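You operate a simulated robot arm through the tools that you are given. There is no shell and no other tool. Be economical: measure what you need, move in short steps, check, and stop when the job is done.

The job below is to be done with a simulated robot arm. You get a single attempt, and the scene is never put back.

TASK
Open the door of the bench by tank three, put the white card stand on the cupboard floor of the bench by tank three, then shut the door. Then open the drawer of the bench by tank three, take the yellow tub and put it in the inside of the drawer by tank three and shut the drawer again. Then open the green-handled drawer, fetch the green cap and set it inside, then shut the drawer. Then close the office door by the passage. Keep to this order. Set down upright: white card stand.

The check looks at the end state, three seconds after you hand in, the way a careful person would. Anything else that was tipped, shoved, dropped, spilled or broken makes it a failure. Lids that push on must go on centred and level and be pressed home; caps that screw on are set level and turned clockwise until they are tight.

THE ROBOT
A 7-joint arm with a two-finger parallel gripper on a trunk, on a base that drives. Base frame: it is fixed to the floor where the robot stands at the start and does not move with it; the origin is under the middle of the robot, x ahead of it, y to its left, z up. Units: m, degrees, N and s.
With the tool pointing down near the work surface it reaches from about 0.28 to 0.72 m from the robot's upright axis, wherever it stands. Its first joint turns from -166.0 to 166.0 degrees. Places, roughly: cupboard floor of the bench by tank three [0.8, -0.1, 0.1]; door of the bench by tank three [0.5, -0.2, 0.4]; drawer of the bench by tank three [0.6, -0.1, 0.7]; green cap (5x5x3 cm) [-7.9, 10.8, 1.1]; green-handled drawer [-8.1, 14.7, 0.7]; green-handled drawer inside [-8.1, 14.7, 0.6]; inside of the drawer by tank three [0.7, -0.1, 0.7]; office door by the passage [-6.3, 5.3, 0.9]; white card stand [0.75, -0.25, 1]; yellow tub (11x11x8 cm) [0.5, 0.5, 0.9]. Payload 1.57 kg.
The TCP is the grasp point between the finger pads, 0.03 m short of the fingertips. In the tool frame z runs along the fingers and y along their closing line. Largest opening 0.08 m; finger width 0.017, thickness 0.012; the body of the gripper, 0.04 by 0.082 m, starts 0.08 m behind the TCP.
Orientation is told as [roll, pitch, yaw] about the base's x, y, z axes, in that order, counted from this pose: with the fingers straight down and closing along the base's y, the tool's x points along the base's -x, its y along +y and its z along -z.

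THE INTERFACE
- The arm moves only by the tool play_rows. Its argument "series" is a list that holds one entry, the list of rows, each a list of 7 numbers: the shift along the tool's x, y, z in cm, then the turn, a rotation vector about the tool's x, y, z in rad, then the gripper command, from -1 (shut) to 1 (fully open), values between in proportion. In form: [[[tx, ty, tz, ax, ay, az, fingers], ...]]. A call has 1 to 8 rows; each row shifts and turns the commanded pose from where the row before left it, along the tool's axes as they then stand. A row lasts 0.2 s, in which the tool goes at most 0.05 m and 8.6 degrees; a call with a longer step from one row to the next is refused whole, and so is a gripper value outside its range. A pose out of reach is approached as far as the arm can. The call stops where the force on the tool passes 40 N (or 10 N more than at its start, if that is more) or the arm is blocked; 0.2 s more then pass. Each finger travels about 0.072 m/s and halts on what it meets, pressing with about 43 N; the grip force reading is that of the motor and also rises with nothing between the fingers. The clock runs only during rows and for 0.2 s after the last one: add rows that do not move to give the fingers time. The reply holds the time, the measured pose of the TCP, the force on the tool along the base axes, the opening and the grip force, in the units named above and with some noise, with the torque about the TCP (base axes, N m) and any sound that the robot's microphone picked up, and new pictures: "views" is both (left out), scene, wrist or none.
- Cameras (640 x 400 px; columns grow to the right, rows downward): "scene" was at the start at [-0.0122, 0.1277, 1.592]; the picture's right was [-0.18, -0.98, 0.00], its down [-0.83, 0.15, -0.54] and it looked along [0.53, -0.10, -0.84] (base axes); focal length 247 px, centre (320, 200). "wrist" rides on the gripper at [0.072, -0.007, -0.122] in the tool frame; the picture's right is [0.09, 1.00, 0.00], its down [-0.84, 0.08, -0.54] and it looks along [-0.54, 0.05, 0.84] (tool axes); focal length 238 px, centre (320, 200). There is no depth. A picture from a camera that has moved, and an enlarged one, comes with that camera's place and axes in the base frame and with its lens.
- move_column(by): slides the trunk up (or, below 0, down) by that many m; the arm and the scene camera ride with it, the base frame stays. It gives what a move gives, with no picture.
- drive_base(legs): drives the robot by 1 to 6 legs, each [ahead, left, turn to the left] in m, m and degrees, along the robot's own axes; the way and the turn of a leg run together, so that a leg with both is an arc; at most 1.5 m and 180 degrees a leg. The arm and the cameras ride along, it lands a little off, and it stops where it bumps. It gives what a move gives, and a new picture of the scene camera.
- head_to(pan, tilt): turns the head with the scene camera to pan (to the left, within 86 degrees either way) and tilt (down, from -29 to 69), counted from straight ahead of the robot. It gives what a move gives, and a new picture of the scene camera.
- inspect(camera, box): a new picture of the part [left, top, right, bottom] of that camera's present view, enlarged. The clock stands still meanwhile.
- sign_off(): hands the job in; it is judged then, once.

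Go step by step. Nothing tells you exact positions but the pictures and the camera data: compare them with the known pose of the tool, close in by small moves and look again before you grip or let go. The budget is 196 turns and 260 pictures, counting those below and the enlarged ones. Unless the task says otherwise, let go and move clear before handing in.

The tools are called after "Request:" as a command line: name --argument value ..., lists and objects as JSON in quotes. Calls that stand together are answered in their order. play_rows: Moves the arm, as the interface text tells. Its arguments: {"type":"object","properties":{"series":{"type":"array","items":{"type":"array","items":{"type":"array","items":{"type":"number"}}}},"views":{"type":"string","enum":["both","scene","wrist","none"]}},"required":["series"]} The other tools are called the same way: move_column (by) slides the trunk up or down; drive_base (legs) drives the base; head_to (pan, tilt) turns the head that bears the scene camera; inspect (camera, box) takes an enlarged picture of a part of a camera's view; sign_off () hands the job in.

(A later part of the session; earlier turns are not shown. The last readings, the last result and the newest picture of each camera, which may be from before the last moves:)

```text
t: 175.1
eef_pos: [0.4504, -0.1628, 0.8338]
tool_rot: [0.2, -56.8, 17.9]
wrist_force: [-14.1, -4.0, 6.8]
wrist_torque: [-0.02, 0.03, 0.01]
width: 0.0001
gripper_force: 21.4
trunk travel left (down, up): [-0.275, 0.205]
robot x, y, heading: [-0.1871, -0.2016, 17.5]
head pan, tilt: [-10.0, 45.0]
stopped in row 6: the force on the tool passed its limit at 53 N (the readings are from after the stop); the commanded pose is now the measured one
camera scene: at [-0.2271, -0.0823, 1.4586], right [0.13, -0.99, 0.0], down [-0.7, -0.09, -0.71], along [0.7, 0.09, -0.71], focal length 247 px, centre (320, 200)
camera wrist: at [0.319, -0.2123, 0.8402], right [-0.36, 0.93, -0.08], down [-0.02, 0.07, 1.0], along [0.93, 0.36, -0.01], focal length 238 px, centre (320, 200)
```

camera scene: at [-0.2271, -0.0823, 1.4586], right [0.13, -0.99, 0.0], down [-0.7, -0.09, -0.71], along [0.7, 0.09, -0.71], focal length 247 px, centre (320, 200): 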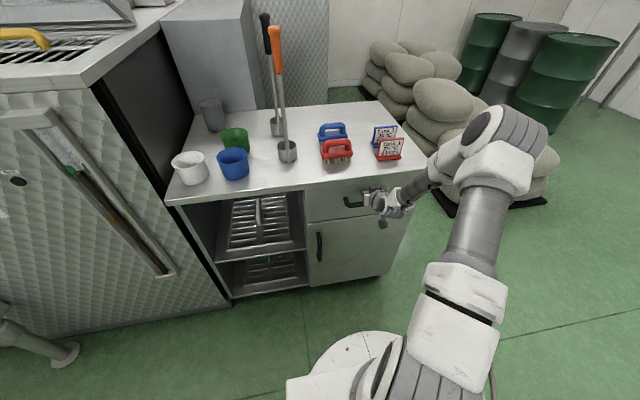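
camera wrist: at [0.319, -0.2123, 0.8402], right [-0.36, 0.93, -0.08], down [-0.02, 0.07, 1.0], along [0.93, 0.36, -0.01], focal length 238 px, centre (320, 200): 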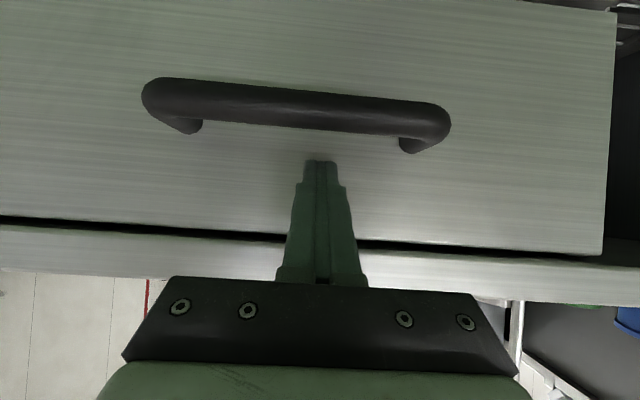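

The drawer is home. I withdraw, fold the arm in, raise it, back off and then look around for the route.

Request:
play_rows --series '[[[2.14, 0, -3.38, 0, 0, 0, -1], [2.14, 0, -3.38, 0, 0, 0, -1], [2.14, 0, -3.38, 0, 0.14, 0, -1], [2, 0, -2, 0, 0.14, 0, -1], [2, 0, 0, 0, 0.14, 0, -1], [2, 0, 0, 0, 0.14, 0, -1], [2, 0, 0, 0, 0.14, 0, -1], [2, 0, 0, 0, 0.14, 0, -1]]]' --views "none"

Request:
drive_base --legs '[[-0.7, 0, 0], [0, 0, 90]]'

Request:
head_to --pan 20 --tilt 15

```text
t: 176.9
eef_pos: [0.2458, -0.2297, 0.7954]
tool_rot: [0.1, -8.6, 18.0]
wrist_force: [0.3, -1.0, -0.1]
wrist_torque: [-0.01, -0.01, -0.02]
width: 0.0
gripper_force: 20.6
trunk travel left (down, up): [-0.275, 0.205]
robot x, y, heading: [-0.181, -0.2017, 17.4]
head pan, tilt: [-10.0, 45.0]
```

```text
t: 186.9
eef_pos: [-0.8127, 0.0238, 0.7958]
tool_rot: [0.1, -8.7, 108.2]
wrist_force: [-0.5, 0.2, 0.2]
wrist_torque: [0.0, -0.01, -0.02]
width: 0.0
gripper_force: 21.7
trunk travel left (down, up): [-0.275, 0.205]
robot x, y, heading: [-0.8368, -0.4109, 107.6]
head pan, tilt: [-10.0, 45.0]
camera scene: at [-0.9585, -0.4483, 1.4584], right [0.99, 0.14, 0.0], down [0.1, -0.7, -0.71], along [-0.1, 0.7, -0.71], focal length 247 px, centre (320, 200)
```

scene: 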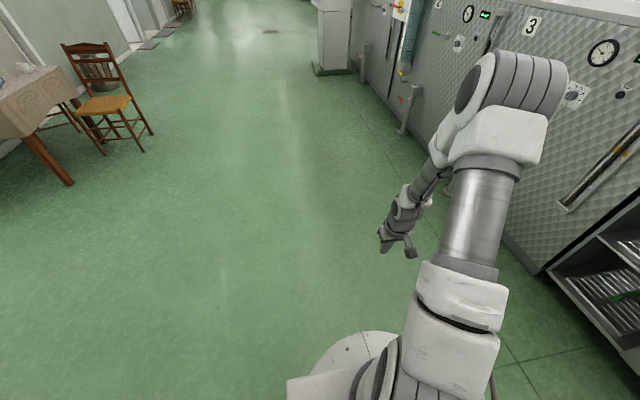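

```text
t: 187.9
eef_pos: [-0.8133, 0.0233, 0.7962]
tool_rot: [0.0, -8.7, 108.3]
wrist_force: [0.1, 0.0, -0.1]
wrist_torque: [-0.01, -0.03, -0.01]
width: 0.0001
gripper_force: 21.0
trunk travel left (down, up): [-0.275, 0.205]
robot x, y, heading: [-0.8369, -0.4108, 107.8]
head pan, tilt: [20.0, 15.0]
camera scene: at [-1.0046, -0.455, 1.5052], right [0.79, 0.61, 0.0], down [0.16, -0.21, -0.97], along [-0.59, 0.76, -0.26], focal length 247 px, centre (320, 200)
```

scene: 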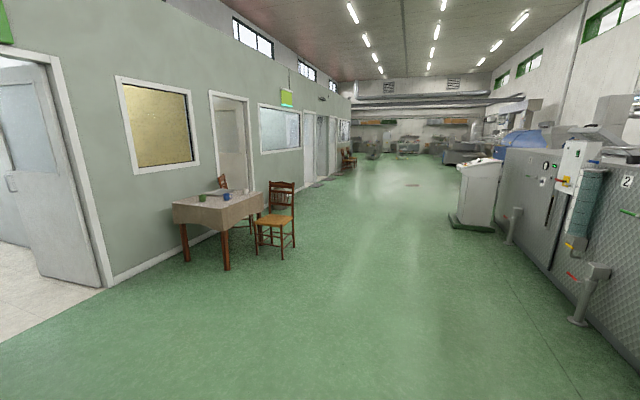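

I see the hall: it runs at about 107.5° heading, with a wall of offices on the left; door, cap and green drawer lie that way. I drive up the middle between the chairs and the white cart.

Request:
drive_base --legs '[[0, 0.45, 0], [1.5, 0, 0], [1.5, 0, 0], [1.5, 0, 0]]'

```text
t: 220.8
eef_pos: [-2.4911, 4.2782, 0.7955]
tool_rot: [0.1, -8.7, 106.1]
wrist_force: [-1.1, 0.2, 0.2]
wrist_torque: [-0.03, 0.02, 0.01]
width: 0.0
gripper_force: 21.8
trunk travel left (down, up): [-0.275, 0.205]
robot x, y, heading: [-2.5335, 3.8455, 105.7]
head pan, tilt: [20.0, 15.0]
camera scene: at [-2.7011, 3.8081, 1.5053], right [0.81, 0.58, 0.0], down [0.15, -0.21, -0.97], along [-0.56, 0.79, -0.26], focal length 247 px, centre (320, 200)
```

scene: 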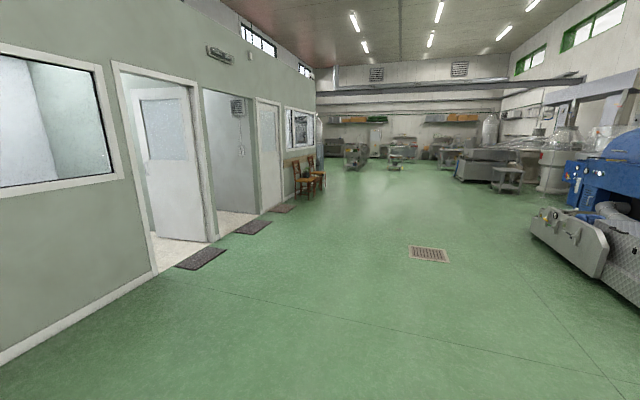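

The open office door shows at left, by the passage. I'll do it last; first on up the hall.

Request:
drive_base --legs '[[0, 0, 2], [1.5, 0, 0], [1.5, 0, 0], [1.5, 0, 0], [1.0, 0, 0]]'

Request:
inspect --camera "scene" --box '[200, 50, 520, 250]'

```text
t: 256.2
eef_pos: [-4.2028, 9.4207, 0.7962]
tool_rot: [0.1, -8.7, 106.2]
wrist_force: [0.0, -0.4, -1.1]
wrist_torque: [0.02, 0.02, -0.03]
width: 0.0
gripper_force: 21.1
trunk travel left (down, up): [-0.275, 0.205]
robot x, y, heading: [-4.244, 8.989, 105.6]
head pan, tilt: [20.0, 15.0]
camera scene: at [-4.4131, 8.9512, 1.5053], right [0.81, 0.58, 0.0], down [0.15, -0.21, -0.97], along [-0.56, 0.79, -0.26], focal length 247 px, centre (320, 200)
```

scene: 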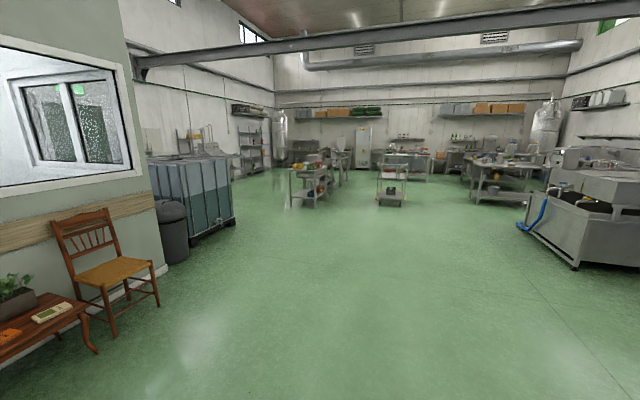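

```text
2.00 times, centred on (360, 150) of scene
camera zoom: at [-4.4131, 8.9512, 1.5053], right [0.81, 0.58, 0.0], down [0.15, -0.21, -0.97], along [-0.56, 0.79, -0.26], focal length 495 px, centre (240, 300)
```

zoom: 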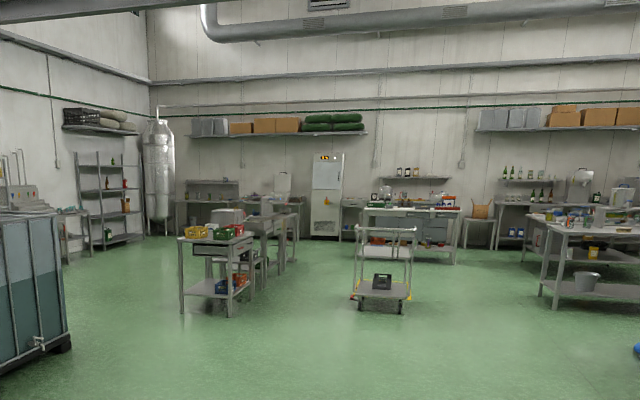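

The green drawer should be among the benches at the back; the cap seems to be on the tall container at left. I look closer at both.

Request:
inspect --camera "scene" --box '[140, 120, 260, 195]'

Request:
inspect --camera "scene" --box '[275, 130, 435, 230]'

```text
5.33 times, centred on (200, 158) of scene
camera zoom: at [-4.4131, 8.9512, 1.5053], right [0.81, 0.58, 0.0], down [0.15, -0.21, -0.97], along [-0.56, 0.79, -0.26], focal length 1319 px, centre (960, 427)
```

zoom: 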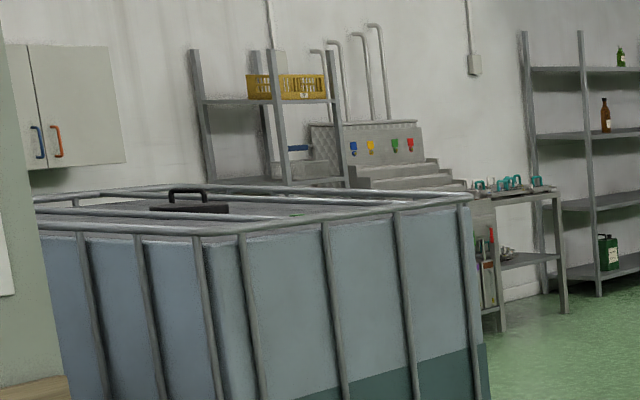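

```text
4.00 times, centred on (355, 180) of scene
camera zoom: at [-4.4131, 8.9512, 1.5053], right [0.81, 0.58, 0.0], down [0.15, -0.21, -0.97], along [-0.56, 0.79, -0.26], focal length 989 px, centre (180, 280)
```

zoom: 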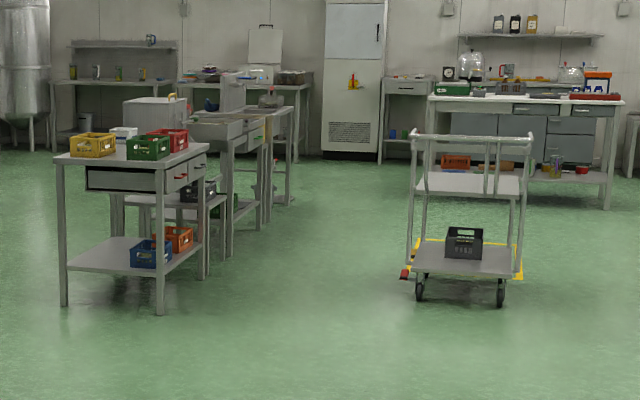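

The green-handled drawer should be in the row of tables on the left at the back, facing the aisle. I drive up to the right of the trolley and look again.

Request:
drive_base --legs '[[0, 0, 2], [1.5, -0.2, 0.5], [1.5, -0.2, 0.5], [1.5, -0.2, 0.5], [1.2, 0, 0]]'

Request:
head_to --pan 70 --tilt 22

```text
refused: leg 2 is longer than a leg can be; nothing moved
```

```text
t: 257.4
eef_pos: [-4.2032, 9.4212, 0.7976]
tool_rot: [0.2, -8.7, 106.0]
wrist_force: [0.5, 1.6, 0.6]
wrist_torque: [0.01, 0.0, -0.01]
width: 0.0
gripper_force: 21.0
trunk travel left (down, up): [-0.275, 0.205]
robot x, y, heading: [-4.2475, 8.9899, 105.9]
head pan, tilt: [70.0, 22.0]
camera scene: at [-4.4513, 8.8825, 1.4939], right [0.08, 1.0, 0.0], down [0.37, -0.03, -0.93], along [-0.92, 0.07, -0.37], focal length 247 px, centre (320, 200)
```

scene: 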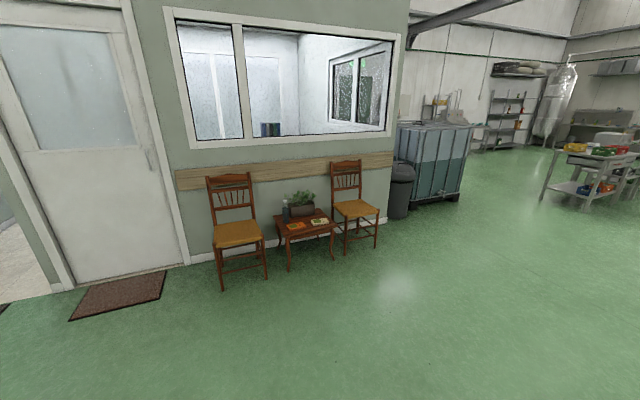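

Request:
drive_base --legs '[[0, 0, 2], [1.4, -0.2, 0.5], [1.4, -0.2, 0.5], [1.4, -0.2, 0.5], [1.4, 0, 0.5]]'

Request:
head_to --pan 60 --tilt 22

```text
t: 294.0
eef_pos: [-5.5373, 14.9123, 0.7959]
tool_rot: [0.1, -8.6, 112.2]
wrist_force: [0.1, 0.0, 0.2]
wrist_torque: [-0.03, 0.01, 0.01]
width: 0.0
gripper_force: 21.2
trunk travel left (down, up): [-0.275, 0.205]
robot x, y, heading: [-5.5356, 14.4782, 111.7]
head pan, tilt: [70.0, 22.0]
camera scene: at [-5.727, 14.3508, 1.4939], right [-0.03, 1.0, 0.0], down [0.37, 0.01, -0.93], along [-0.93, -0.03, -0.37], focal length 247 px, centre (320, 200)
```

scene: 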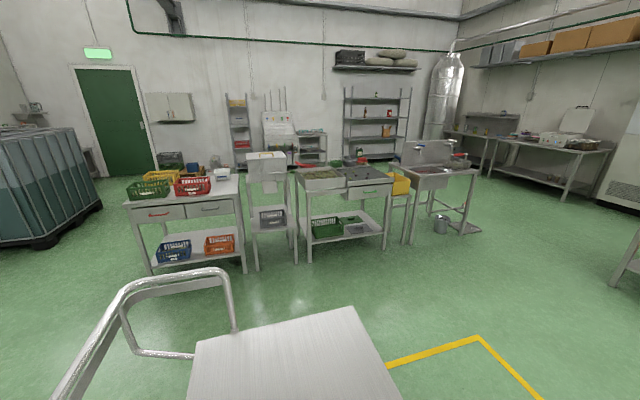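

```text
t: 294.7
eef_pos: [-5.537, 14.9132, 0.7958]
tool_rot: [0.1, -8.7, 112.2]
wrist_force: [0.5, -0.4, 0.5]
wrist_torque: [-0.02, -0.01, 0.0]
width: 0.0
gripper_force: 21.1
trunk travel left (down, up): [-0.275, 0.205]
robot x, y, heading: [-5.535, 14.4762, 111.4]
head pan, tilt: [60.0, 22.0]
camera scene: at [-5.7261, 14.3669, 1.4939], right [0.14, 0.99, 0.0], down [0.37, -0.05, -0.93], along [-0.92, 0.13, -0.37], focal length 247 px, centre (320, 200)
```

scene: 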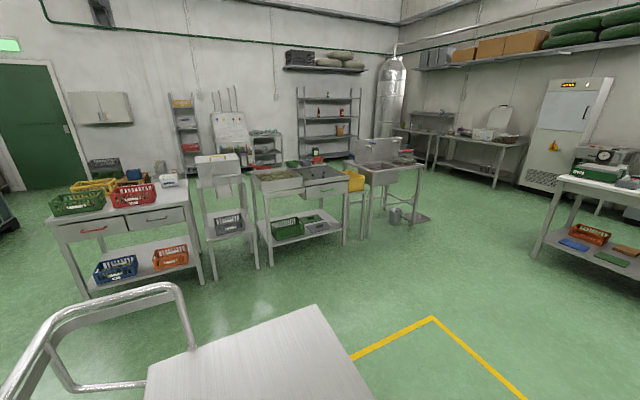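

I see the tables: one with a red-handled drawer and, further right, one whose drawer may have the green handle. Zooming in.

Request:
inspect --camera "scene" --box '[230, 140, 390, 240]'

Request:
inspect --camera "scene" --box '[40, 170, 200, 270]'

```text
4.00 times, centred on (310, 190) of scene
camera zoom: at [-5.7261, 14.3669, 1.4939], right [0.14, 0.99, 0.0], down [0.37, -0.05, -0.93], along [-0.92, 0.13, -0.37], focal length 989 px, centre (360, 240)
```

zoom: 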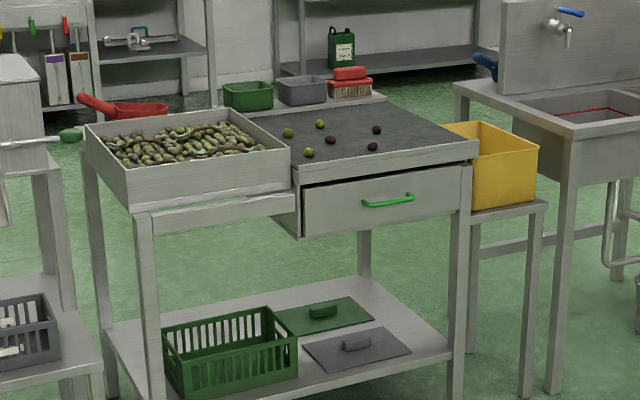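

```text
4.00 times, centred on (120, 220) of scene
camera zoom: at [-5.7261, 14.3669, 1.4939], right [0.14, 0.99, 0.0], down [0.37, -0.05, -0.93], along [-0.92, 0.13, -0.37], focal length 989 px, centre (1120, 120)
```

zoom: 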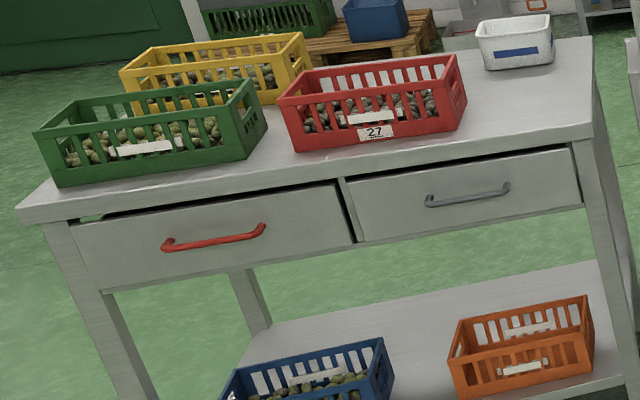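

Found: green handle near (-7.91,14.77,0.70), facing the aisle. There are loose olives on that table, so I'll be gentle. I drive past the trolley, turn and approach.

Request:
drive_base --legs '[[1.05, -0.07, 0], [0, 0, 86.6], [1.1, 0, 0]]'

Request:
head_to --pan 0 --tilt 40

```text
t: 313.8
eef_pos: [-7.3725, 15.2284, 0.7958]
tool_rot: [0.0, -8.7, -164.8]
wrist_force: [-0.2, 0.1, -0.9]
wrist_torque: [0.03, 0.0, -0.03]
width: 0.0003
gripper_force: 22.1
trunk travel left (down, up): [-0.275, 0.205]
robot x, y, heading: [-6.9458, 15.182, -165.0]
head pan, tilt: [60.0, 22.0]
camera scene: at [-6.8537, 14.9765, 1.4939], right [-0.96, 0.26, 0.0], down [0.1, 0.36, -0.93], along [-0.24, -0.89, -0.37], focal length 247 px, centre (320, 200)
```

scene: 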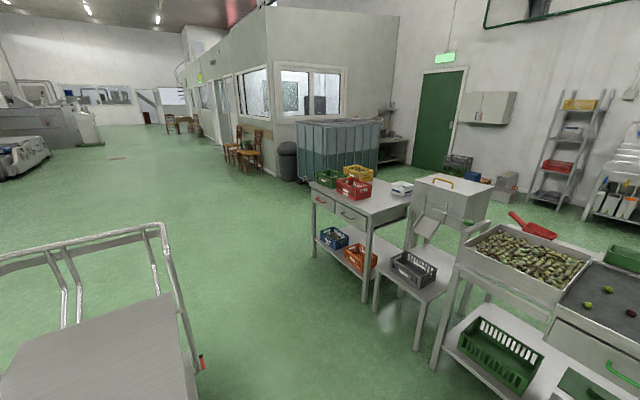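

```text
t: 315.1
eef_pos: [-7.3735, 15.2298, 0.7965]
tool_rot: [0.1, -8.6, -164.7]
wrist_force: [-1.1, -0.2, -0.5]
wrist_torque: [0.03, -0.01, -0.01]
width: 0.0002
gripper_force: 21.7
trunk travel left (down, up): [-0.275, 0.205]
robot x, y, heading: [-6.94, 15.183, -165.1]
head pan, tilt: [0.0, 40.0]
camera scene: at [-6.9116, 15.0443, 1.4657], right [-0.26, 0.97, 0.0], down [0.62, 0.16, -0.77], along [-0.74, -0.2, -0.64], focal length 247 px, centre (320, 200)
```

scene: 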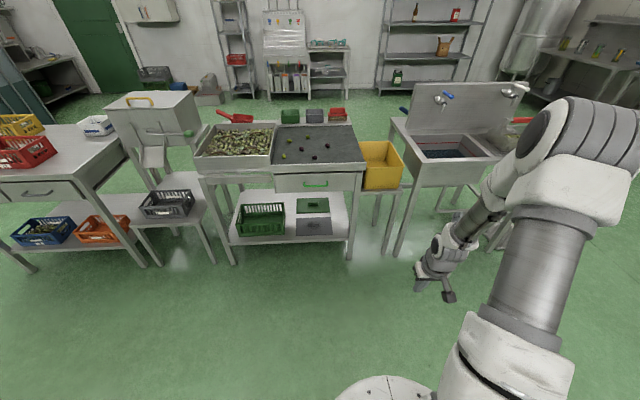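

Handle is near (-7.917,14.762,0.697); the table faces heading 17.8°. I square up, and turn the wrist for a vertical closing line as before.

Request:
drive_base --legs '[[0, 0, 2.8], [0.25, 0.14, 0]]'

Request:
play_rows --series '[[[0, 0, 0, 0, -0.145, 0, 0.4], [0, 0, 0, 0, -0.145, 0, 0.4], [0, 0, 0, 0, -0.145, 0, 0.4], [0, 0, 0, 0, -0.145, 0, 0.4], [0, 0, 0, 0, -0.145, 0, 0.4], [0, 0, 0, 0, -0.135, 0, 0.4], [0, 0, 0, 0, 0, 0.147, 0.4], [0, 0, 0, 0, 0, 0.147, 0.4]]]' --views "none"

Request:
play_rows --series '[[[0, 0, 0, 0, 0, 0.147, 0.4], [0, 0, 0, 0, 0, 0.147, 0.4], [0, 0, 0, 0, 0, 0.147, 0.4], [0, 0, 0, 0, 0, 0.147, 0.4], [0, 0, 0, 0, 0, 0.147, 0.4], [0, 0, 0, 0, 0, 0.147, 0.4], [0, 0, 0, 0, 0, 0.147, 0.4], [0, 0, 0, 0, 0, 0.147, 0.4]]]' --views "none"

Request:
play_rows --series '[[[0, 0, 0, -0.145, 0, 0.1, 0.4], [0, 0, 0, -0.145, 0, 0, 0.4], [0, 0, 0, -0.145, 0, 0, 0.4], [0, 0, 0, -0.145, 0, 0, 0.4], [0, 0, 0, 0, 0, 0, 0.4]]]'

```text
t: 317.8
eef_pos: [-7.5686, 15.0004, 0.7959]
tool_rot: [0.0, -8.8, -161.8]
wrist_force: [-0.8, 0.8, -0.2]
wrist_torque: [0.0, -0.01, 0.0]
width: 0.0
gripper_force: 21.0
trunk travel left (down, up): [-0.275, 0.205]
robot x, y, heading: [-7.1371, 14.9769, -162.4]
head pan, tilt: [0.0, 40.0]
camera scene: at [-7.0985, 14.8405, 1.4657], right [-0.3, 0.95, 0.0], down [0.61, 0.2, -0.77], along [-0.73, -0.23, -0.64], focal length 247 px, centre (320, 200)
```

scene: 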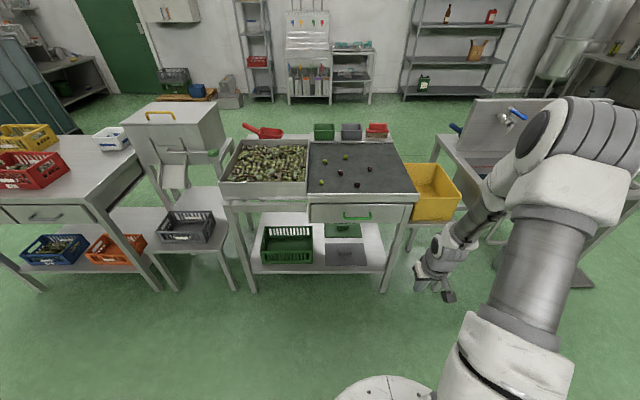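

```text
t: 319.6
eef_pos: [-7.5694, 15.0005, 0.7957]
tool_rot: [25.1, -54.2, 168.2]
wrist_force: [0.3, -0.3, 0.2]
wrist_torque: [-0.04, -0.01, -0.05]
width: 0.056
gripper_force: 0.1
trunk travel left (down, up): [-0.275, 0.205]
robot x, y, heading: [-7.1348, 14.9761, -162.3]
head pan, tilt: [0.0, 40.0]
```

```text
t: 321.4
eef_pos: [-7.5687, 15.0002, 0.7974]
tool_rot: [57.8, -4.8, 111.2]
wrist_force: [1.1, 0.2, -0.9]
wrist_torque: [0.03, -0.01, -0.03]
width: 0.056
gripper_force: 0.1
trunk travel left (down, up): [-0.275, 0.205]
robot x, y, heading: [-7.1381, 14.9728, -162.4]
head pan, tilt: [0.0, 40.0]
```

```text
refused: row 1 steps farther than a row can; nothing moved
```

Request:
play_rows --series '[[[2.5, 0, 0, 0, 0, 0.09, 0.4], [2.5, 0, 0, -0.145, 0, 0, 0.4], [2.5, 0, 0, -0.145, 0, 0, 0.4], [2.5, 0, 0, -0.145, 0, 0, 0.4], [2, 0, 0, -0.145, 0, 0, 0.4], [0, 0, 0, 0, 0, 0, 0.4]]]' --views "none"

Request:
move_column --by -0.095

Request:
inspect --camera "wrist" --box '[0, 0, 640, 400]'

```text
t: 323.0
eef_pos: [-7.5559, 14.8925, 0.8139]
tool_rot: [94.9, -2.2, 107.5]
wrist_force: [-0.4, -0.2, -0.6]
wrist_torque: [-0.02, -0.01, 0.01]
width: 0.056
gripper_force: 0.0
trunk travel left (down, up): [-0.275, 0.205]
robot x, y, heading: [-7.1384, 14.9733, -162.2]
head pan, tilt: [0.0, 40.0]
stopped in row 6: the arm was blocked; the commanded pose is now the measured one
```

```text
t: 324.3
eef_pos: [-7.5532, 14.8931, 0.7192]
tool_rot: [94.8, -2.2, 107.5]
wrist_force: [0.0, -0.1, 0.5]
wrist_torque: [-0.01, 0.02, 0.0]
width: 0.056
gripper_force: 0.0
trunk travel left (down, up): [-0.18, 0.3]
robot x, y, heading: [-7.137, 14.9765, -162.3]
head pan, tilt: [0.0, 40.0]
```

```text
1.00 times, centred on (320, 200) of wrist (not enlarged: the box is as wide or as high as the picture)
camera zoom: at [-7.4168, 14.8618, 0.6989], right [0.12, -0.1, 0.99], down [0.27, 0.96, 0.06], along [-0.96, 0.26, 0.14], focal length 238 px, centre (320, 200)
```

zoom: 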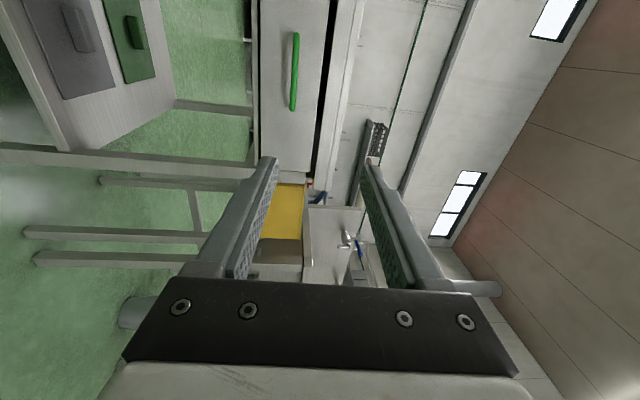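

The arm had folded against itself; I extend it forward, level it, and fine-align with the green handle, which is seen at (-7.917,14.757,0.70).

Request:
play_rows --series '[[[0, 0, 3, 0.085, 0, 0, 0], [0.9, -1, 3, 0, 0, 0, 0], [0.9, -1, 3, 0, 0, 0, 0], [0, 0, 3, 0, 0, 0, 0], [0, 0, 3, 0, 0, 0, 0], [0, 0, 3, 0, 0, 0, 0], [0, 0, 0, 0, 0, 0, 0]]]' --views "wrist"

```text
t: 325.9
eef_pos: [-7.7224, 14.8215, 0.7023]
tool_rot: [89.9, -2.1, 107.5]
wrist_force: [-0.3, 1.0, 0.5]
wrist_torque: [0.02, -0.04, -0.02]
width: 0.0401
gripper_force: 0.1
trunk travel left (down, up): [-0.18, 0.3]
robot x, y, heading: [-7.1308, 14.9772, -162.4]
head pan, tilt: [0.0, 40.0]
camera wrist: at [-7.5841, 14.7916, 0.6932], right [0.04, -0.12, 0.99], down [0.27, 0.96, 0.11], along [-0.96, 0.26, 0.07], focal length 238 px, centre (320, 200)
```

wrist: 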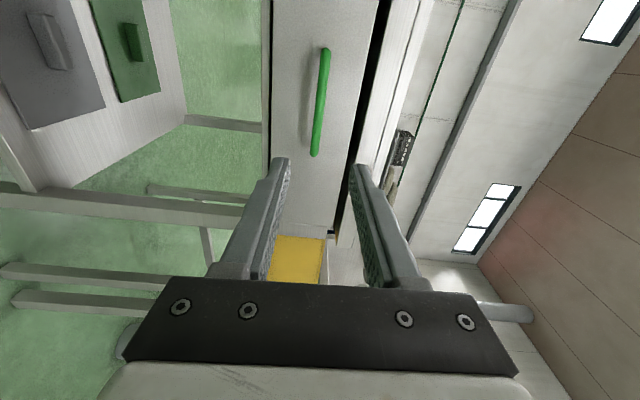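

Well aligned. I drive 12 cm ahead, then finish with the arm.

Request:
drive_base --legs '[[0.12, 0.01, 0]]'

Request:
inspect --camera "wrist" --box '[0, 0, 640, 400]'

```text
t: 327.3
eef_pos: [-7.8342, 14.7788, 0.702]
tool_rot: [89.9, -2.1, 107.6]
wrist_force: [0.4, -0.7, -0.3]
wrist_torque: [-0.03, 0.02, 0.03]
width: 0.0399
gripper_force: 0.1
trunk travel left (down, up): [-0.18, 0.3]
robot x, y, heading: [-7.2473, 14.9307, -162.5]
head pan, tilt: [0.0, 40.0]
camera scene: at [-7.2115, 14.7941, 1.3707], right [-0.3, 0.95, 0.0], down [0.61, 0.19, -0.77], along [-0.73, -0.23, -0.64], focal length 247 px, centre (320, 200)
```

scene: 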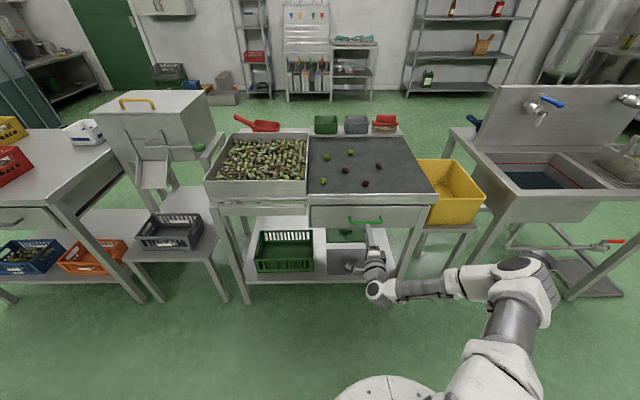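

```text
1.00 times, centred on (320, 200) of wrist (not enlarged: the box is as wide or as high as the picture)
camera zoom: at [-7.6968, 14.7469, 0.6931], right [0.04, -0.12, 0.99], down [0.27, 0.96, 0.11], along [-0.96, 0.26, 0.07], focal length 238 px, centre (320, 200)
```

zoom: 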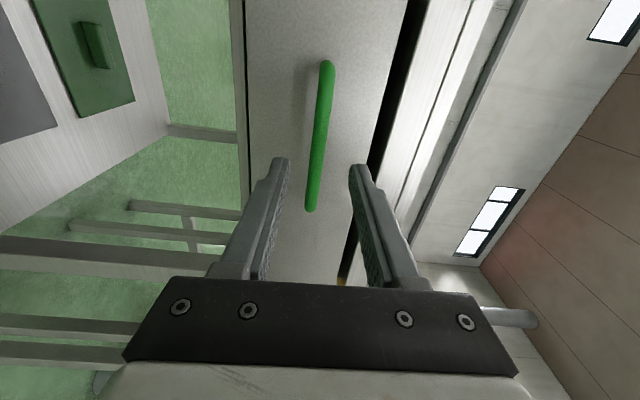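

Request:
play_rows --series '[[[0.2, 0, 2.5, 0, 0, 0, 0], [0, 0, 2.5, 0, 0, 0, 0], [0, 0, 2.0, 0, 0, 0, 0], [0, 0, 0, 0, 0, 0, 0]]]' --views "wrist"

```text
t: 328.3
eef_pos: [-7.9002, 14.7545, 0.7018]
tool_rot: [89.9, -2.1, 107.4]
wrist_force: [4.2, 0.5, 0.5]
wrist_torque: [-0.06, 0.13, 0.06]
width: 0.0405
gripper_force: 0.9
trunk travel left (down, up): [-0.18, 0.3]
robot x, y, heading: [-7.2465, 14.9296, -162.5]
head pan, tilt: [0.0, 40.0]
camera wrist: at [-7.7623, 14.7233, 0.6922], right [0.04, -0.12, 0.99], down [0.27, 0.96, 0.11], along [-0.96, 0.26, 0.07], focal length 238 px, centre (320, 200)
```

wrist: 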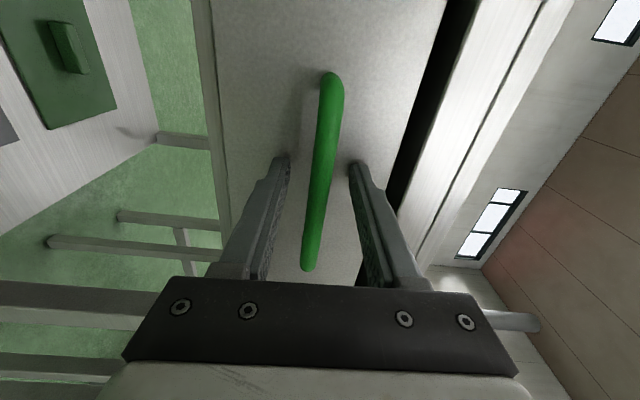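

The tips just touch the drawer front. I close on the handle and draw the drawer out gently.

Request:
play_rows --series '[[[0, 0, -0.4, 0, 0, 0, 0], [0, 0, 0, 0, 0, 0, -1], [0, 0, 0, 0, 0, 0, -1], [0, 0, 0, 0, 0, 0, -1], [0, 0, -1, 0, 0, 0, -1], [0, 0, -1.5, 0, 0, 0, -1], [0, 0, -2, 0, 0, 0, -1], [0, 0, -2, 0, 0, 0, -1]]]'

```text
t: 330.1
eef_pos: [-7.833, 14.7774, 0.7005]
tool_rot: [89.6, -2.1, 107.4]
wrist_force: [0.0, 1.1, -19.6]
wrist_torque: [-0.51, -0.17, -0.56]
width: 0.0123
gripper_force: 29.5
trunk travel left (down, up): [-0.18, 0.3]
robot x, y, heading: [-7.2498, 14.9317, -162.5]
head pan, tilt: [0.0, 40.0]
camera scene: at [-7.2129, 14.7939, 1.3705], right [-0.3, 0.95, 0.0], down [0.61, 0.19, -0.77], along [-0.73, -0.23, -0.64], focal length 247 px, centre (320, 200)
camera wrist: at [-7.6952, 14.746, 0.6919], right [0.03, -0.13, 0.99], down [0.27, 0.96, 0.11], along [-0.96, 0.26, 0.06], focal length 238 px, centre (320, 200)
```

scene: 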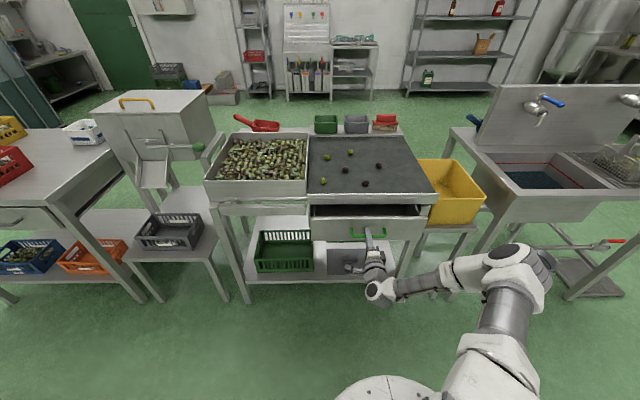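
wrist: 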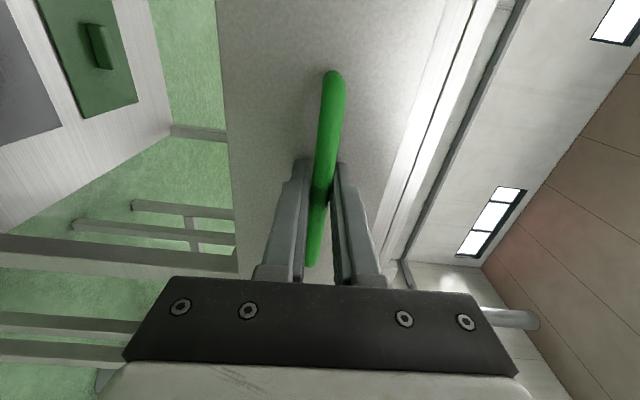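

It slides out. I pull the rest with the base.

Request:
drive_base --legs '[[-0.13, 0, 0]]'

Request:
inspect --camera "scene" --box '[200, 120, 480, 295]'

```text
t: 331.7
eef_pos: [-7.7086, 14.8178, 0.7009]
tool_rot: [89.6, -2.2, 107.2]
wrist_force: [-3.1, 11.9, -25.2]
wrist_torque: [-0.48, -0.08, 0.29]
width: 0.0121
gripper_force: 29.2
trunk travel left (down, up): [-0.18, 0.3]
robot x, y, heading: [-7.1244, 14.969, -162.7]
head pan, tilt: [0.0, 40.0]
camera scene: at [-7.0875, 14.8343, 1.3708], right [-0.3, 0.95, 0.0], down [0.61, 0.19, -0.77], along [-0.73, -0.23, -0.64], focal length 247 px, centre (320, 200)
```

scene: 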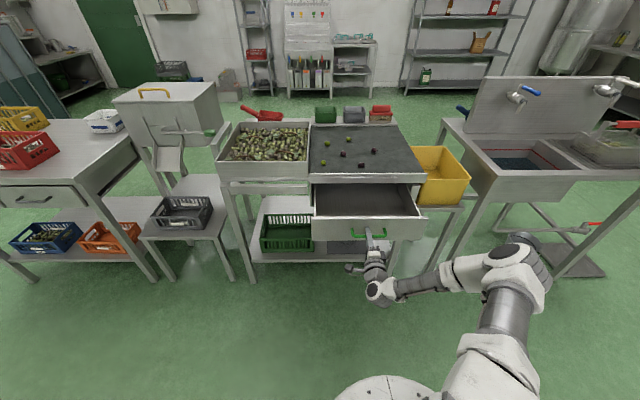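

```text
2.29 times, centred on (340, 208) of scene
camera zoom: at [-7.0875, 14.8343, 1.3708], right [-0.3, 0.95, 0.0], down [0.61, 0.19, -0.77], along [-0.73, -0.23, -0.64], focal length 565 px, centre (274, 183)
```

zoom: 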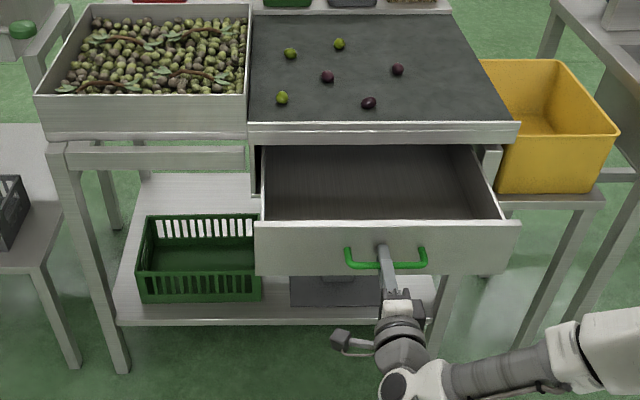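

The drawer is open 20 cm and empty. I release and back straight off with the base.

Request:
play_rows --series '[[[0, 0, 0, 0, 0, 0, 0.2], [0, 0, 0, 0, 0, 0, 0.2], [0, 0, 0, 0, 0, 0, 0.2]]]' --views "none"

Request:
drive_base --legs '[[-0.3, 0, 0]]'

```text
t: 332.5
eef_pos: [-7.71, 14.817, 0.701]
tool_rot: [89.8, -2.2, 107.2]
wrist_force: [0.3, -0.1, -0.2]
wrist_torque: [0.0, -0.01, 0.03]
width: 0.0478
gripper_force: 0.0
trunk travel left (down, up): [-0.18, 0.3]
robot x, y, heading: [-7.123, 14.9653, -162.6]
head pan, tilt: [0.0, 40.0]
```

```text
t: 335.0
eef_pos: [-7.4241, 14.9126, 0.7018]
tool_rot: [89.7, -2.2, 106.7]
wrist_force: [-0.5, -0.4, -0.9]
wrist_torque: [0.04, -0.01, 0.01]
width: 0.048
gripper_force: 0.0
trunk travel left (down, up): [-0.18, 0.3]
robot x, y, heading: [-6.8384, 15.0566, -163.0]
head pan, tilt: [0.0, 40.0]
camera scene: at [-6.8023, 14.9226, 1.3707], right [-0.29, 0.96, 0.0], down [0.61, 0.19, -0.77], along [-0.73, -0.22, -0.64], focal length 247 px, centre (320, 200)
```

scene: 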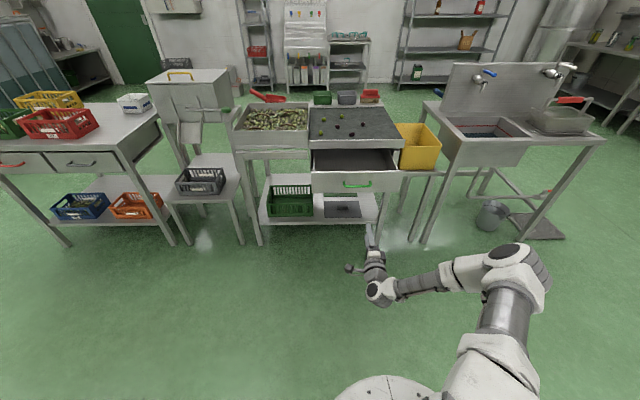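

Now to fetch the cap. I bring the tool upright and raise it before driving around the trolley.

Request:
move_column --by 0.29

Request:
play_rows --series '[[[0, 0, -2, 0.145, 0, 0, 0.2], [0, 0, -2, 0.145, 0, 0, 0.2], [0, 0, -2, 0.145, 0, 0, 0.2], [0, 0, -2, 0.145, 0, 0, 0.2], [0, -1, -1, 0.145, 0, 0, 0.2], [0, -1, -1, 0.145, 0, 0, 0.2], [0, -1, -1, 0.145, 0, 0, 0.2], [0, -2, -1, 0.145, 0, 0, 0.2]]]' --views "none"

Request:
play_rows --series '[[[0, -2, -1, 0.145, 0, 0, 0.2], [0, -2, -1, 0.145, 0, 0, 0.2], [0, -2, -1, 0.115, 0.038, 0, 0.2], [0, 0, 0, 0, 0, 0, 0.2]]]' --views "none"

Request:
drive_base --legs '[[-1.25, 0, 0.5], [0, 1.4, 0]]'

```text
t: 337.9
eef_pos: [-7.4254, 14.9125, 0.9914]
tool_rot: [89.7, -2.3, 106.8]
wrist_force: [-0.8, 0.4, -0.6]
wrist_torque: [0.01, 0.01, 0.0]
width: 0.0482
gripper_force: 0.0
trunk travel left (down, up): [-0.47, 0.01]
robot x, y, heading: [-6.8356, 15.0589, -162.9]
head pan, tilt: [0.0, 40.0]
```

```text
t: 339.7
eef_pos: [-7.2892, 14.9511, 1.0051]
tool_rot: [23.1, -2.3, 106.7]
wrist_force: [0.6, 1.3, -0.9]
wrist_torque: [-0.02, 0.02, 0.01]
width: 0.048
gripper_force: 0.1
trunk travel left (down, up): [-0.47, 0.01]
robot x, y, heading: [-6.836, 15.0566, -162.9]
head pan, tilt: [0.0, 40.0]
```

```text
t: 340.7
eef_pos: [-7.2252, 14.9692, 1.0192]
tool_rot: [-0.1, 0.0, 106.9]
wrist_force: [0.7, -0.1, 0.4]
wrist_torque: [0.01, 0.0, 0.01]
width: 0.048
gripper_force: 0.0
trunk travel left (down, up): [-0.47, 0.01]
robot x, y, heading: [-6.8404, 15.0572, -162.8]
head pan, tilt: [0.0, 40.0]
```

```text
t: 359.5
eef_pos: [-5.6486, 13.9604, 1.0194]
tool_rot: [0.0, -0.1, 105.1]
wrist_force: [-0.5, -0.4, -0.6]
wrist_torque: [0.02, 0.01, -0.02]
width: 0.0481
gripper_force: 0.1
trunk travel left (down, up): [-0.47, 0.01]
robot x, y, heading: [-5.2556, 14.0387, -164.6]
head pan, tilt: [0.0, 40.0]
camera scene: at [-5.2262, 13.9013, 1.6607], right [-0.27, 0.96, 0.0], down [0.62, 0.17, -0.77], along [-0.74, -0.2, -0.64], focal length 247 px, centre (320, 200)
```

scene: 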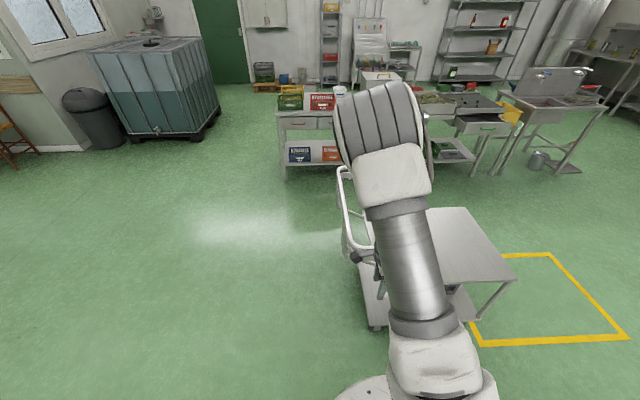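

Past the trolley. I'll zoom in on the container top before going there.

Request:
inspect --camera "scene" --box '[80, 20, 230, 115]'

Request:
drive_base --legs '[[0, 1.2, 1.2], [0, 1.1, 1.2]]'

```text
4.21 times, centred on (155, 68) of scene
camera zoom: at [-5.2262, 13.9013, 1.6607], right [-0.27, 0.96, 0.0], down [0.62, 0.17, -0.77], along [-0.74, -0.2, -0.64], focal length 1041 px, centre (1015, 758)
```

zoom: 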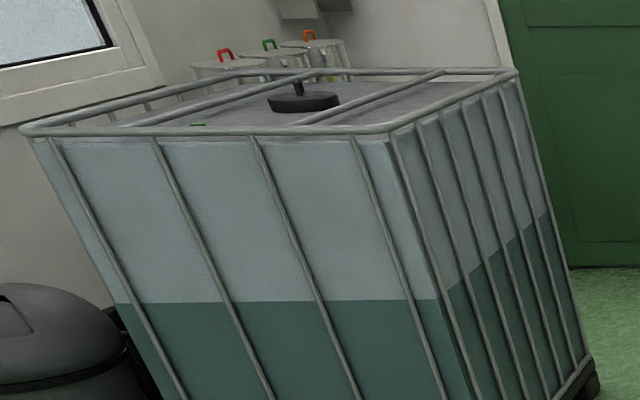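

```text
t: 376.8
eef_pos: [-4.9335, 11.7417, 1.0192]
tool_rot: [0.0, 0.0, 110.5]
wrist_force: [-0.6, 0.2, 0.4]
wrist_torque: [-0.01, -0.02, -0.02]
width: 0.0477
gripper_force: 0.0
trunk travel left (down, up): [-0.47, 0.01]
robot x, y, heading: [-4.5507, 11.8566, -159.5]
head pan, tilt: [0.0, 40.0]
camera scene: at [-4.5072, 11.7218, 1.6607], right [-0.35, 0.94, 0.0], down [0.6, 0.23, -0.77], along [-0.72, -0.27, -0.64], focal length 247 px, centre (320, 200)
```

scene: 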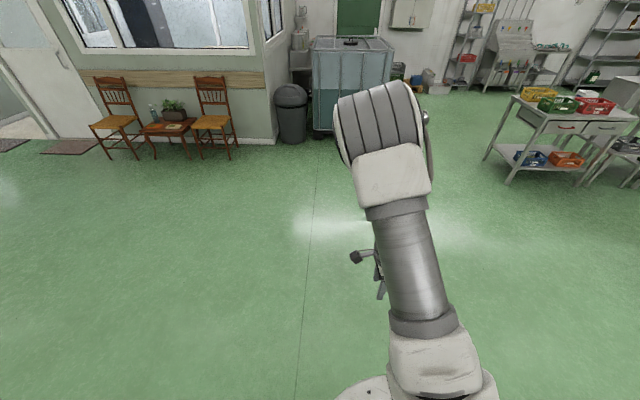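

The green cap shows just behind the container's front rail. I drive up to it, raising the tool.

Request:
play_rows --series '[[[0, 0, -4, 0, 0, 0, 0.2], [0, 0, -4, 0, 0, 0, 0.2], [0, 0, -4, 0, 0, 0, 0.2], [0, 0, -4, 0, 0, 0, 0.2], [0, 0, -4, 0, 0, 0, 0.2], [0, 0, -4, 0, 0, 0, 0.2], [0, 0, 0, 0, 0, 0, 0.2]]]' --views "none"

Request:
drive_base --legs '[[0, 0, -2.5], [1.2, 0, 0], [1.15, 0, 0]]'

Request:
inspect --camera "wrist" --box '[0, 0, 640, 400]'

```text
t: 378.4
eef_pos: [-4.9337, 11.7377, 1.2614]
tool_rot: [0.0, 0.0, 110.6]
wrist_force: [-0.7, 0.8, 0.2]
wrist_torque: [0.05, 0.01, 0.0]
width: 0.0477
gripper_force: 0.1
trunk travel left (down, up): [-0.47, 0.01]
robot x, y, heading: [-4.5521, 11.8544, -159.4]
head pan, tilt: [0.0, 40.0]
```

```text
t: 393.9
eef_pos: [-7.1038, 11.0193, 1.262]
tool_rot: [0.0, -0.1, 108.4]
wrist_force: [0.1, -0.7, 0.0]
wrist_torque: [0.02, -0.01, -0.01]
width: 0.0481
gripper_force: 0.0
trunk travel left (down, up): [-0.47, 0.01]
robot x, y, heading: [-6.7141, 11.1217, -161.4]
head pan, tilt: [0.0, 40.0]
camera scene: at [-6.6781, 10.9883, 1.6607], right [-0.32, 0.95, 0.0], down [0.61, 0.21, -0.77], along [-0.73, -0.25, -0.64], focal length 247 px, centre (320, 200)
```

scene: 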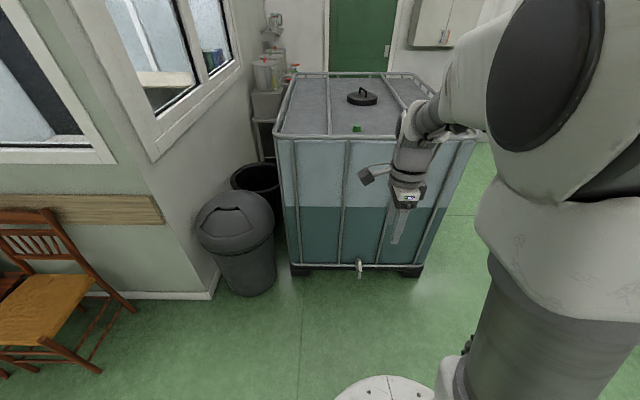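

```text
1.00 times, centred on (320, 200) of wrist (not enlarged: the box is as wide or as high as the picture)
camera zoom: at [-7.074, 10.9532, 1.3839], right [-0.92, -0.4, 0.0], down [-0.34, 0.77, 0.54], along [-0.22, 0.5, -0.84], focal length 238 px, centre (320, 200)
```

zoom: 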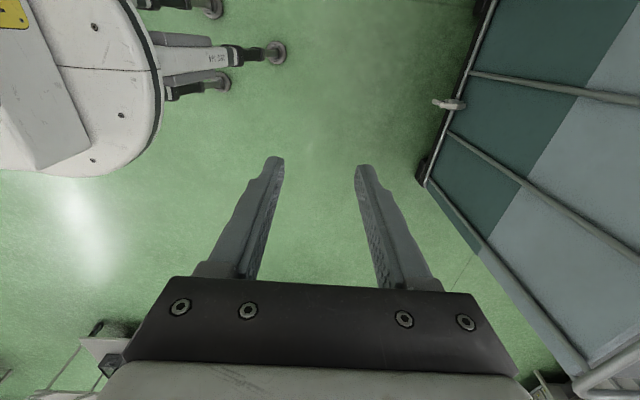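

The cap is at about (-7.91,10.78,1.11). There's a tap low on the container, so I drive only 0.55 m closer.

Request:
drive_base --legs '[[0.55, -0.02, 0]]'

Request:
inspect --camera "wrist" --box '[0, 0, 640, 400]'

Request:
inspect --camera "scene" --box '[240, 100, 480, 250]'

```text
t: 398.1
eef_pos: [-7.6468, 10.846, 1.2617]
tool_rot: [0.0, 0.1, 109.1]
wrist_force: [0.3, 0.9, 0.2]
wrist_torque: [0.01, -0.02, -0.03]
width: 0.048
gripper_force: 0.0
trunk travel left (down, up): [-0.47, 0.01]
robot x, y, heading: [-7.2604, 10.9556, -160.5]
head pan, tilt: [0.0, 40.0]
camera scene: at [-7.2219, 10.8212, 1.6607], right [-0.33, 0.94, 0.0], down [0.61, 0.21, -0.77], along [-0.72, -0.26, -0.64], focal length 247 px, centre (320, 200)
```

scene: 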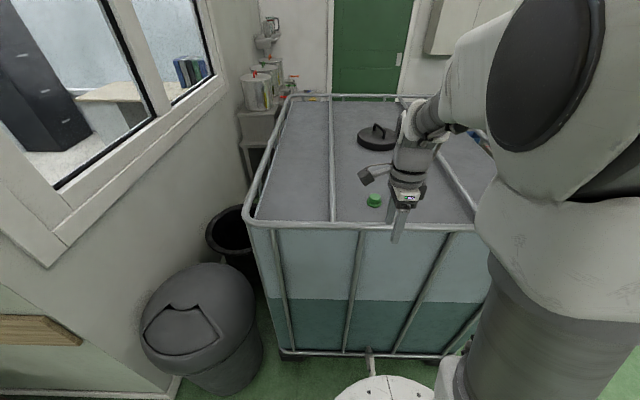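

```text
1.00 times, centred on (320, 200) of wrist (not enlarged: the box is as wide or as high as the picture)
camera zoom: at [-7.6172, 10.7806, 1.3839], right [-0.91, -0.41, 0.0], down [-0.35, 0.76, 0.54], along [-0.22, 0.49, -0.84], focal length 238 px, centre (320, 200)
```

zoom: 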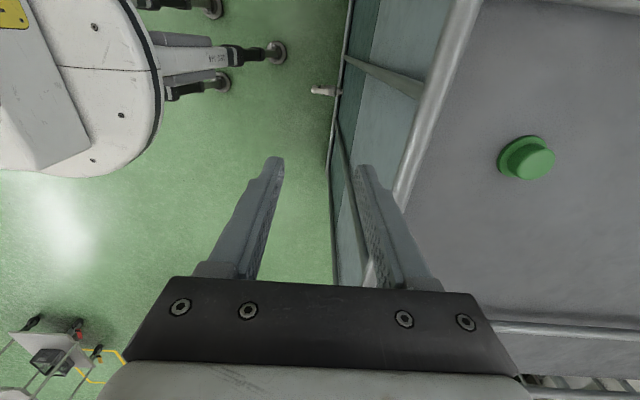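

```text
2.67 times, centred on (360, 175) of scene
camera zoom: at [-7.2219, 10.8212, 1.6607], right [-0.33, 0.94, 0.0], down [0.61, 0.21, -0.77], along [-0.72, -0.26, -0.64], focal length 659 px, centre (213, 267)
```

zoom: 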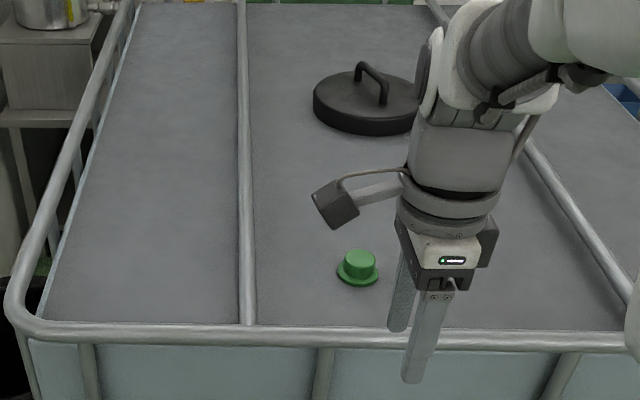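

The cap is hat-shaped, base at about (-7.929,10.782,1.08). I move above it.

Request:
play_rows --series '[[[-0.46, 4.1, 0, 0, 0, 0, 0.5], [-0.46, 4.1, 0, 0, 0, 0, 0.5], [-0.46, 4.1, 0, 0, 0, 0, 0.5], [-0.46, 4.1, 0, 0, 0, 0, 0.5], [-0.46, 4.1, 1.5, 0, 0, 0, 0.5], [-0.46, 4.1, 1.5, 0, 0, 0, 0.5], [-0.46, 4.1, 1.5, 0, 0, 0, 0.5], [0, 0, 0, 0, 0, 0, 0.5]]]' --views "wrist"

```text
t: 399.9
eef_pos: [-7.9283, 10.7839, 1.2153]
tool_rot: [-0.2, 0.0, 109.2]
wrist_force: [-0.5, -0.7, -0.1]
wrist_torque: [-0.01, -0.01, 0.04]
width: 0.0599
gripper_force: 0.1
trunk travel left (down, up): [-0.47, 0.01]
robot x, y, heading: [-7.2672, 10.9563, -160.3]
head pan, tilt: [0.0, 40.0]
camera wrist: at [-7.8984, 10.7185, 1.3371], right [-0.91, -0.41, 0.0], down [-0.35, 0.76, 0.54], along [-0.22, 0.49, -0.84], focal length 238 px, centre (320, 200)
```

wrist: 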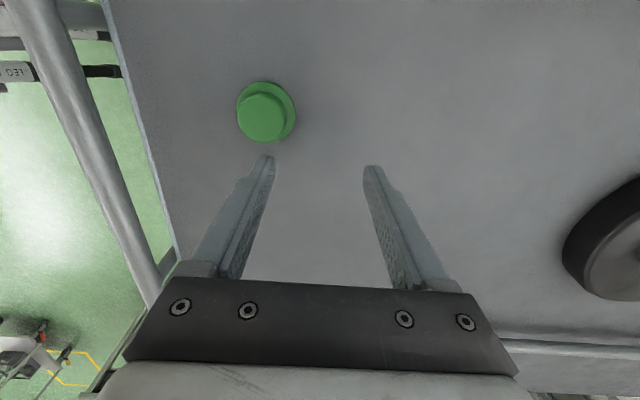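

Triangulating puts the cap at (-7.876,10.780) with base z about 1.13. I correct sideways first.

Request:
play_rows --series '[[[1, -2.4, 0, 0, 0, 0, 0.5], [1, -2.4, 0, 0, 0, 0, 0.5], [0, 0, 0, 0, 0, 0, 0.5]]]' --views "both"

```text
t: 400.7
eef_pos: [-7.8749, 10.7801, 1.2143]
tool_rot: [-0.1, 0.0, 109.2]
wrist_force: [1.6, -0.3, -0.3]
wrist_torque: [0.0, 0.02, 0.01]
width: 0.0602
gripper_force: 0.0
trunk travel left (down, up): [-0.47, 0.01]
robot x, y, heading: [-7.2626, 10.9539, -160.5]
head pan, tilt: [0.0, 40.0]
camera scene: at [-7.2219, 10.8212, 1.6607], right [-0.33, 0.94, 0.0], down [0.61, 0.21, -0.77], along [-0.72, -0.26, -0.64], focal length 247 px, centre (320, 200)
camera wrist: at [-7.8449, 10.7145, 1.3368], right [-0.91, -0.41, 0.0], down [-0.35, 0.76, 0.54], along [-0.22, 0.49, -0.84], focal length 238 px, centre (320, 200)
```

scene: 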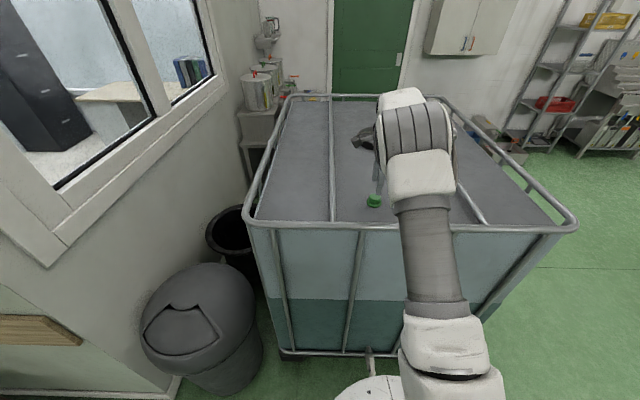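
wrist: 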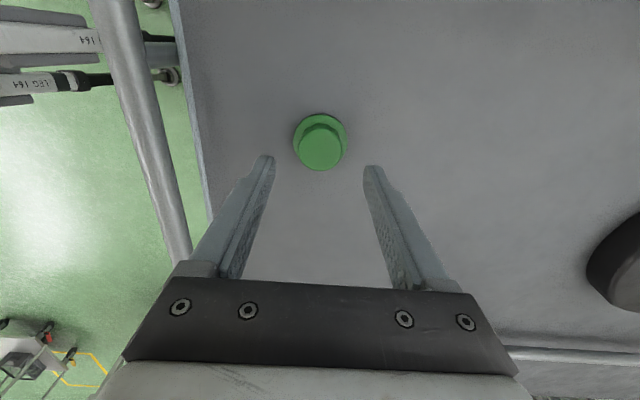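

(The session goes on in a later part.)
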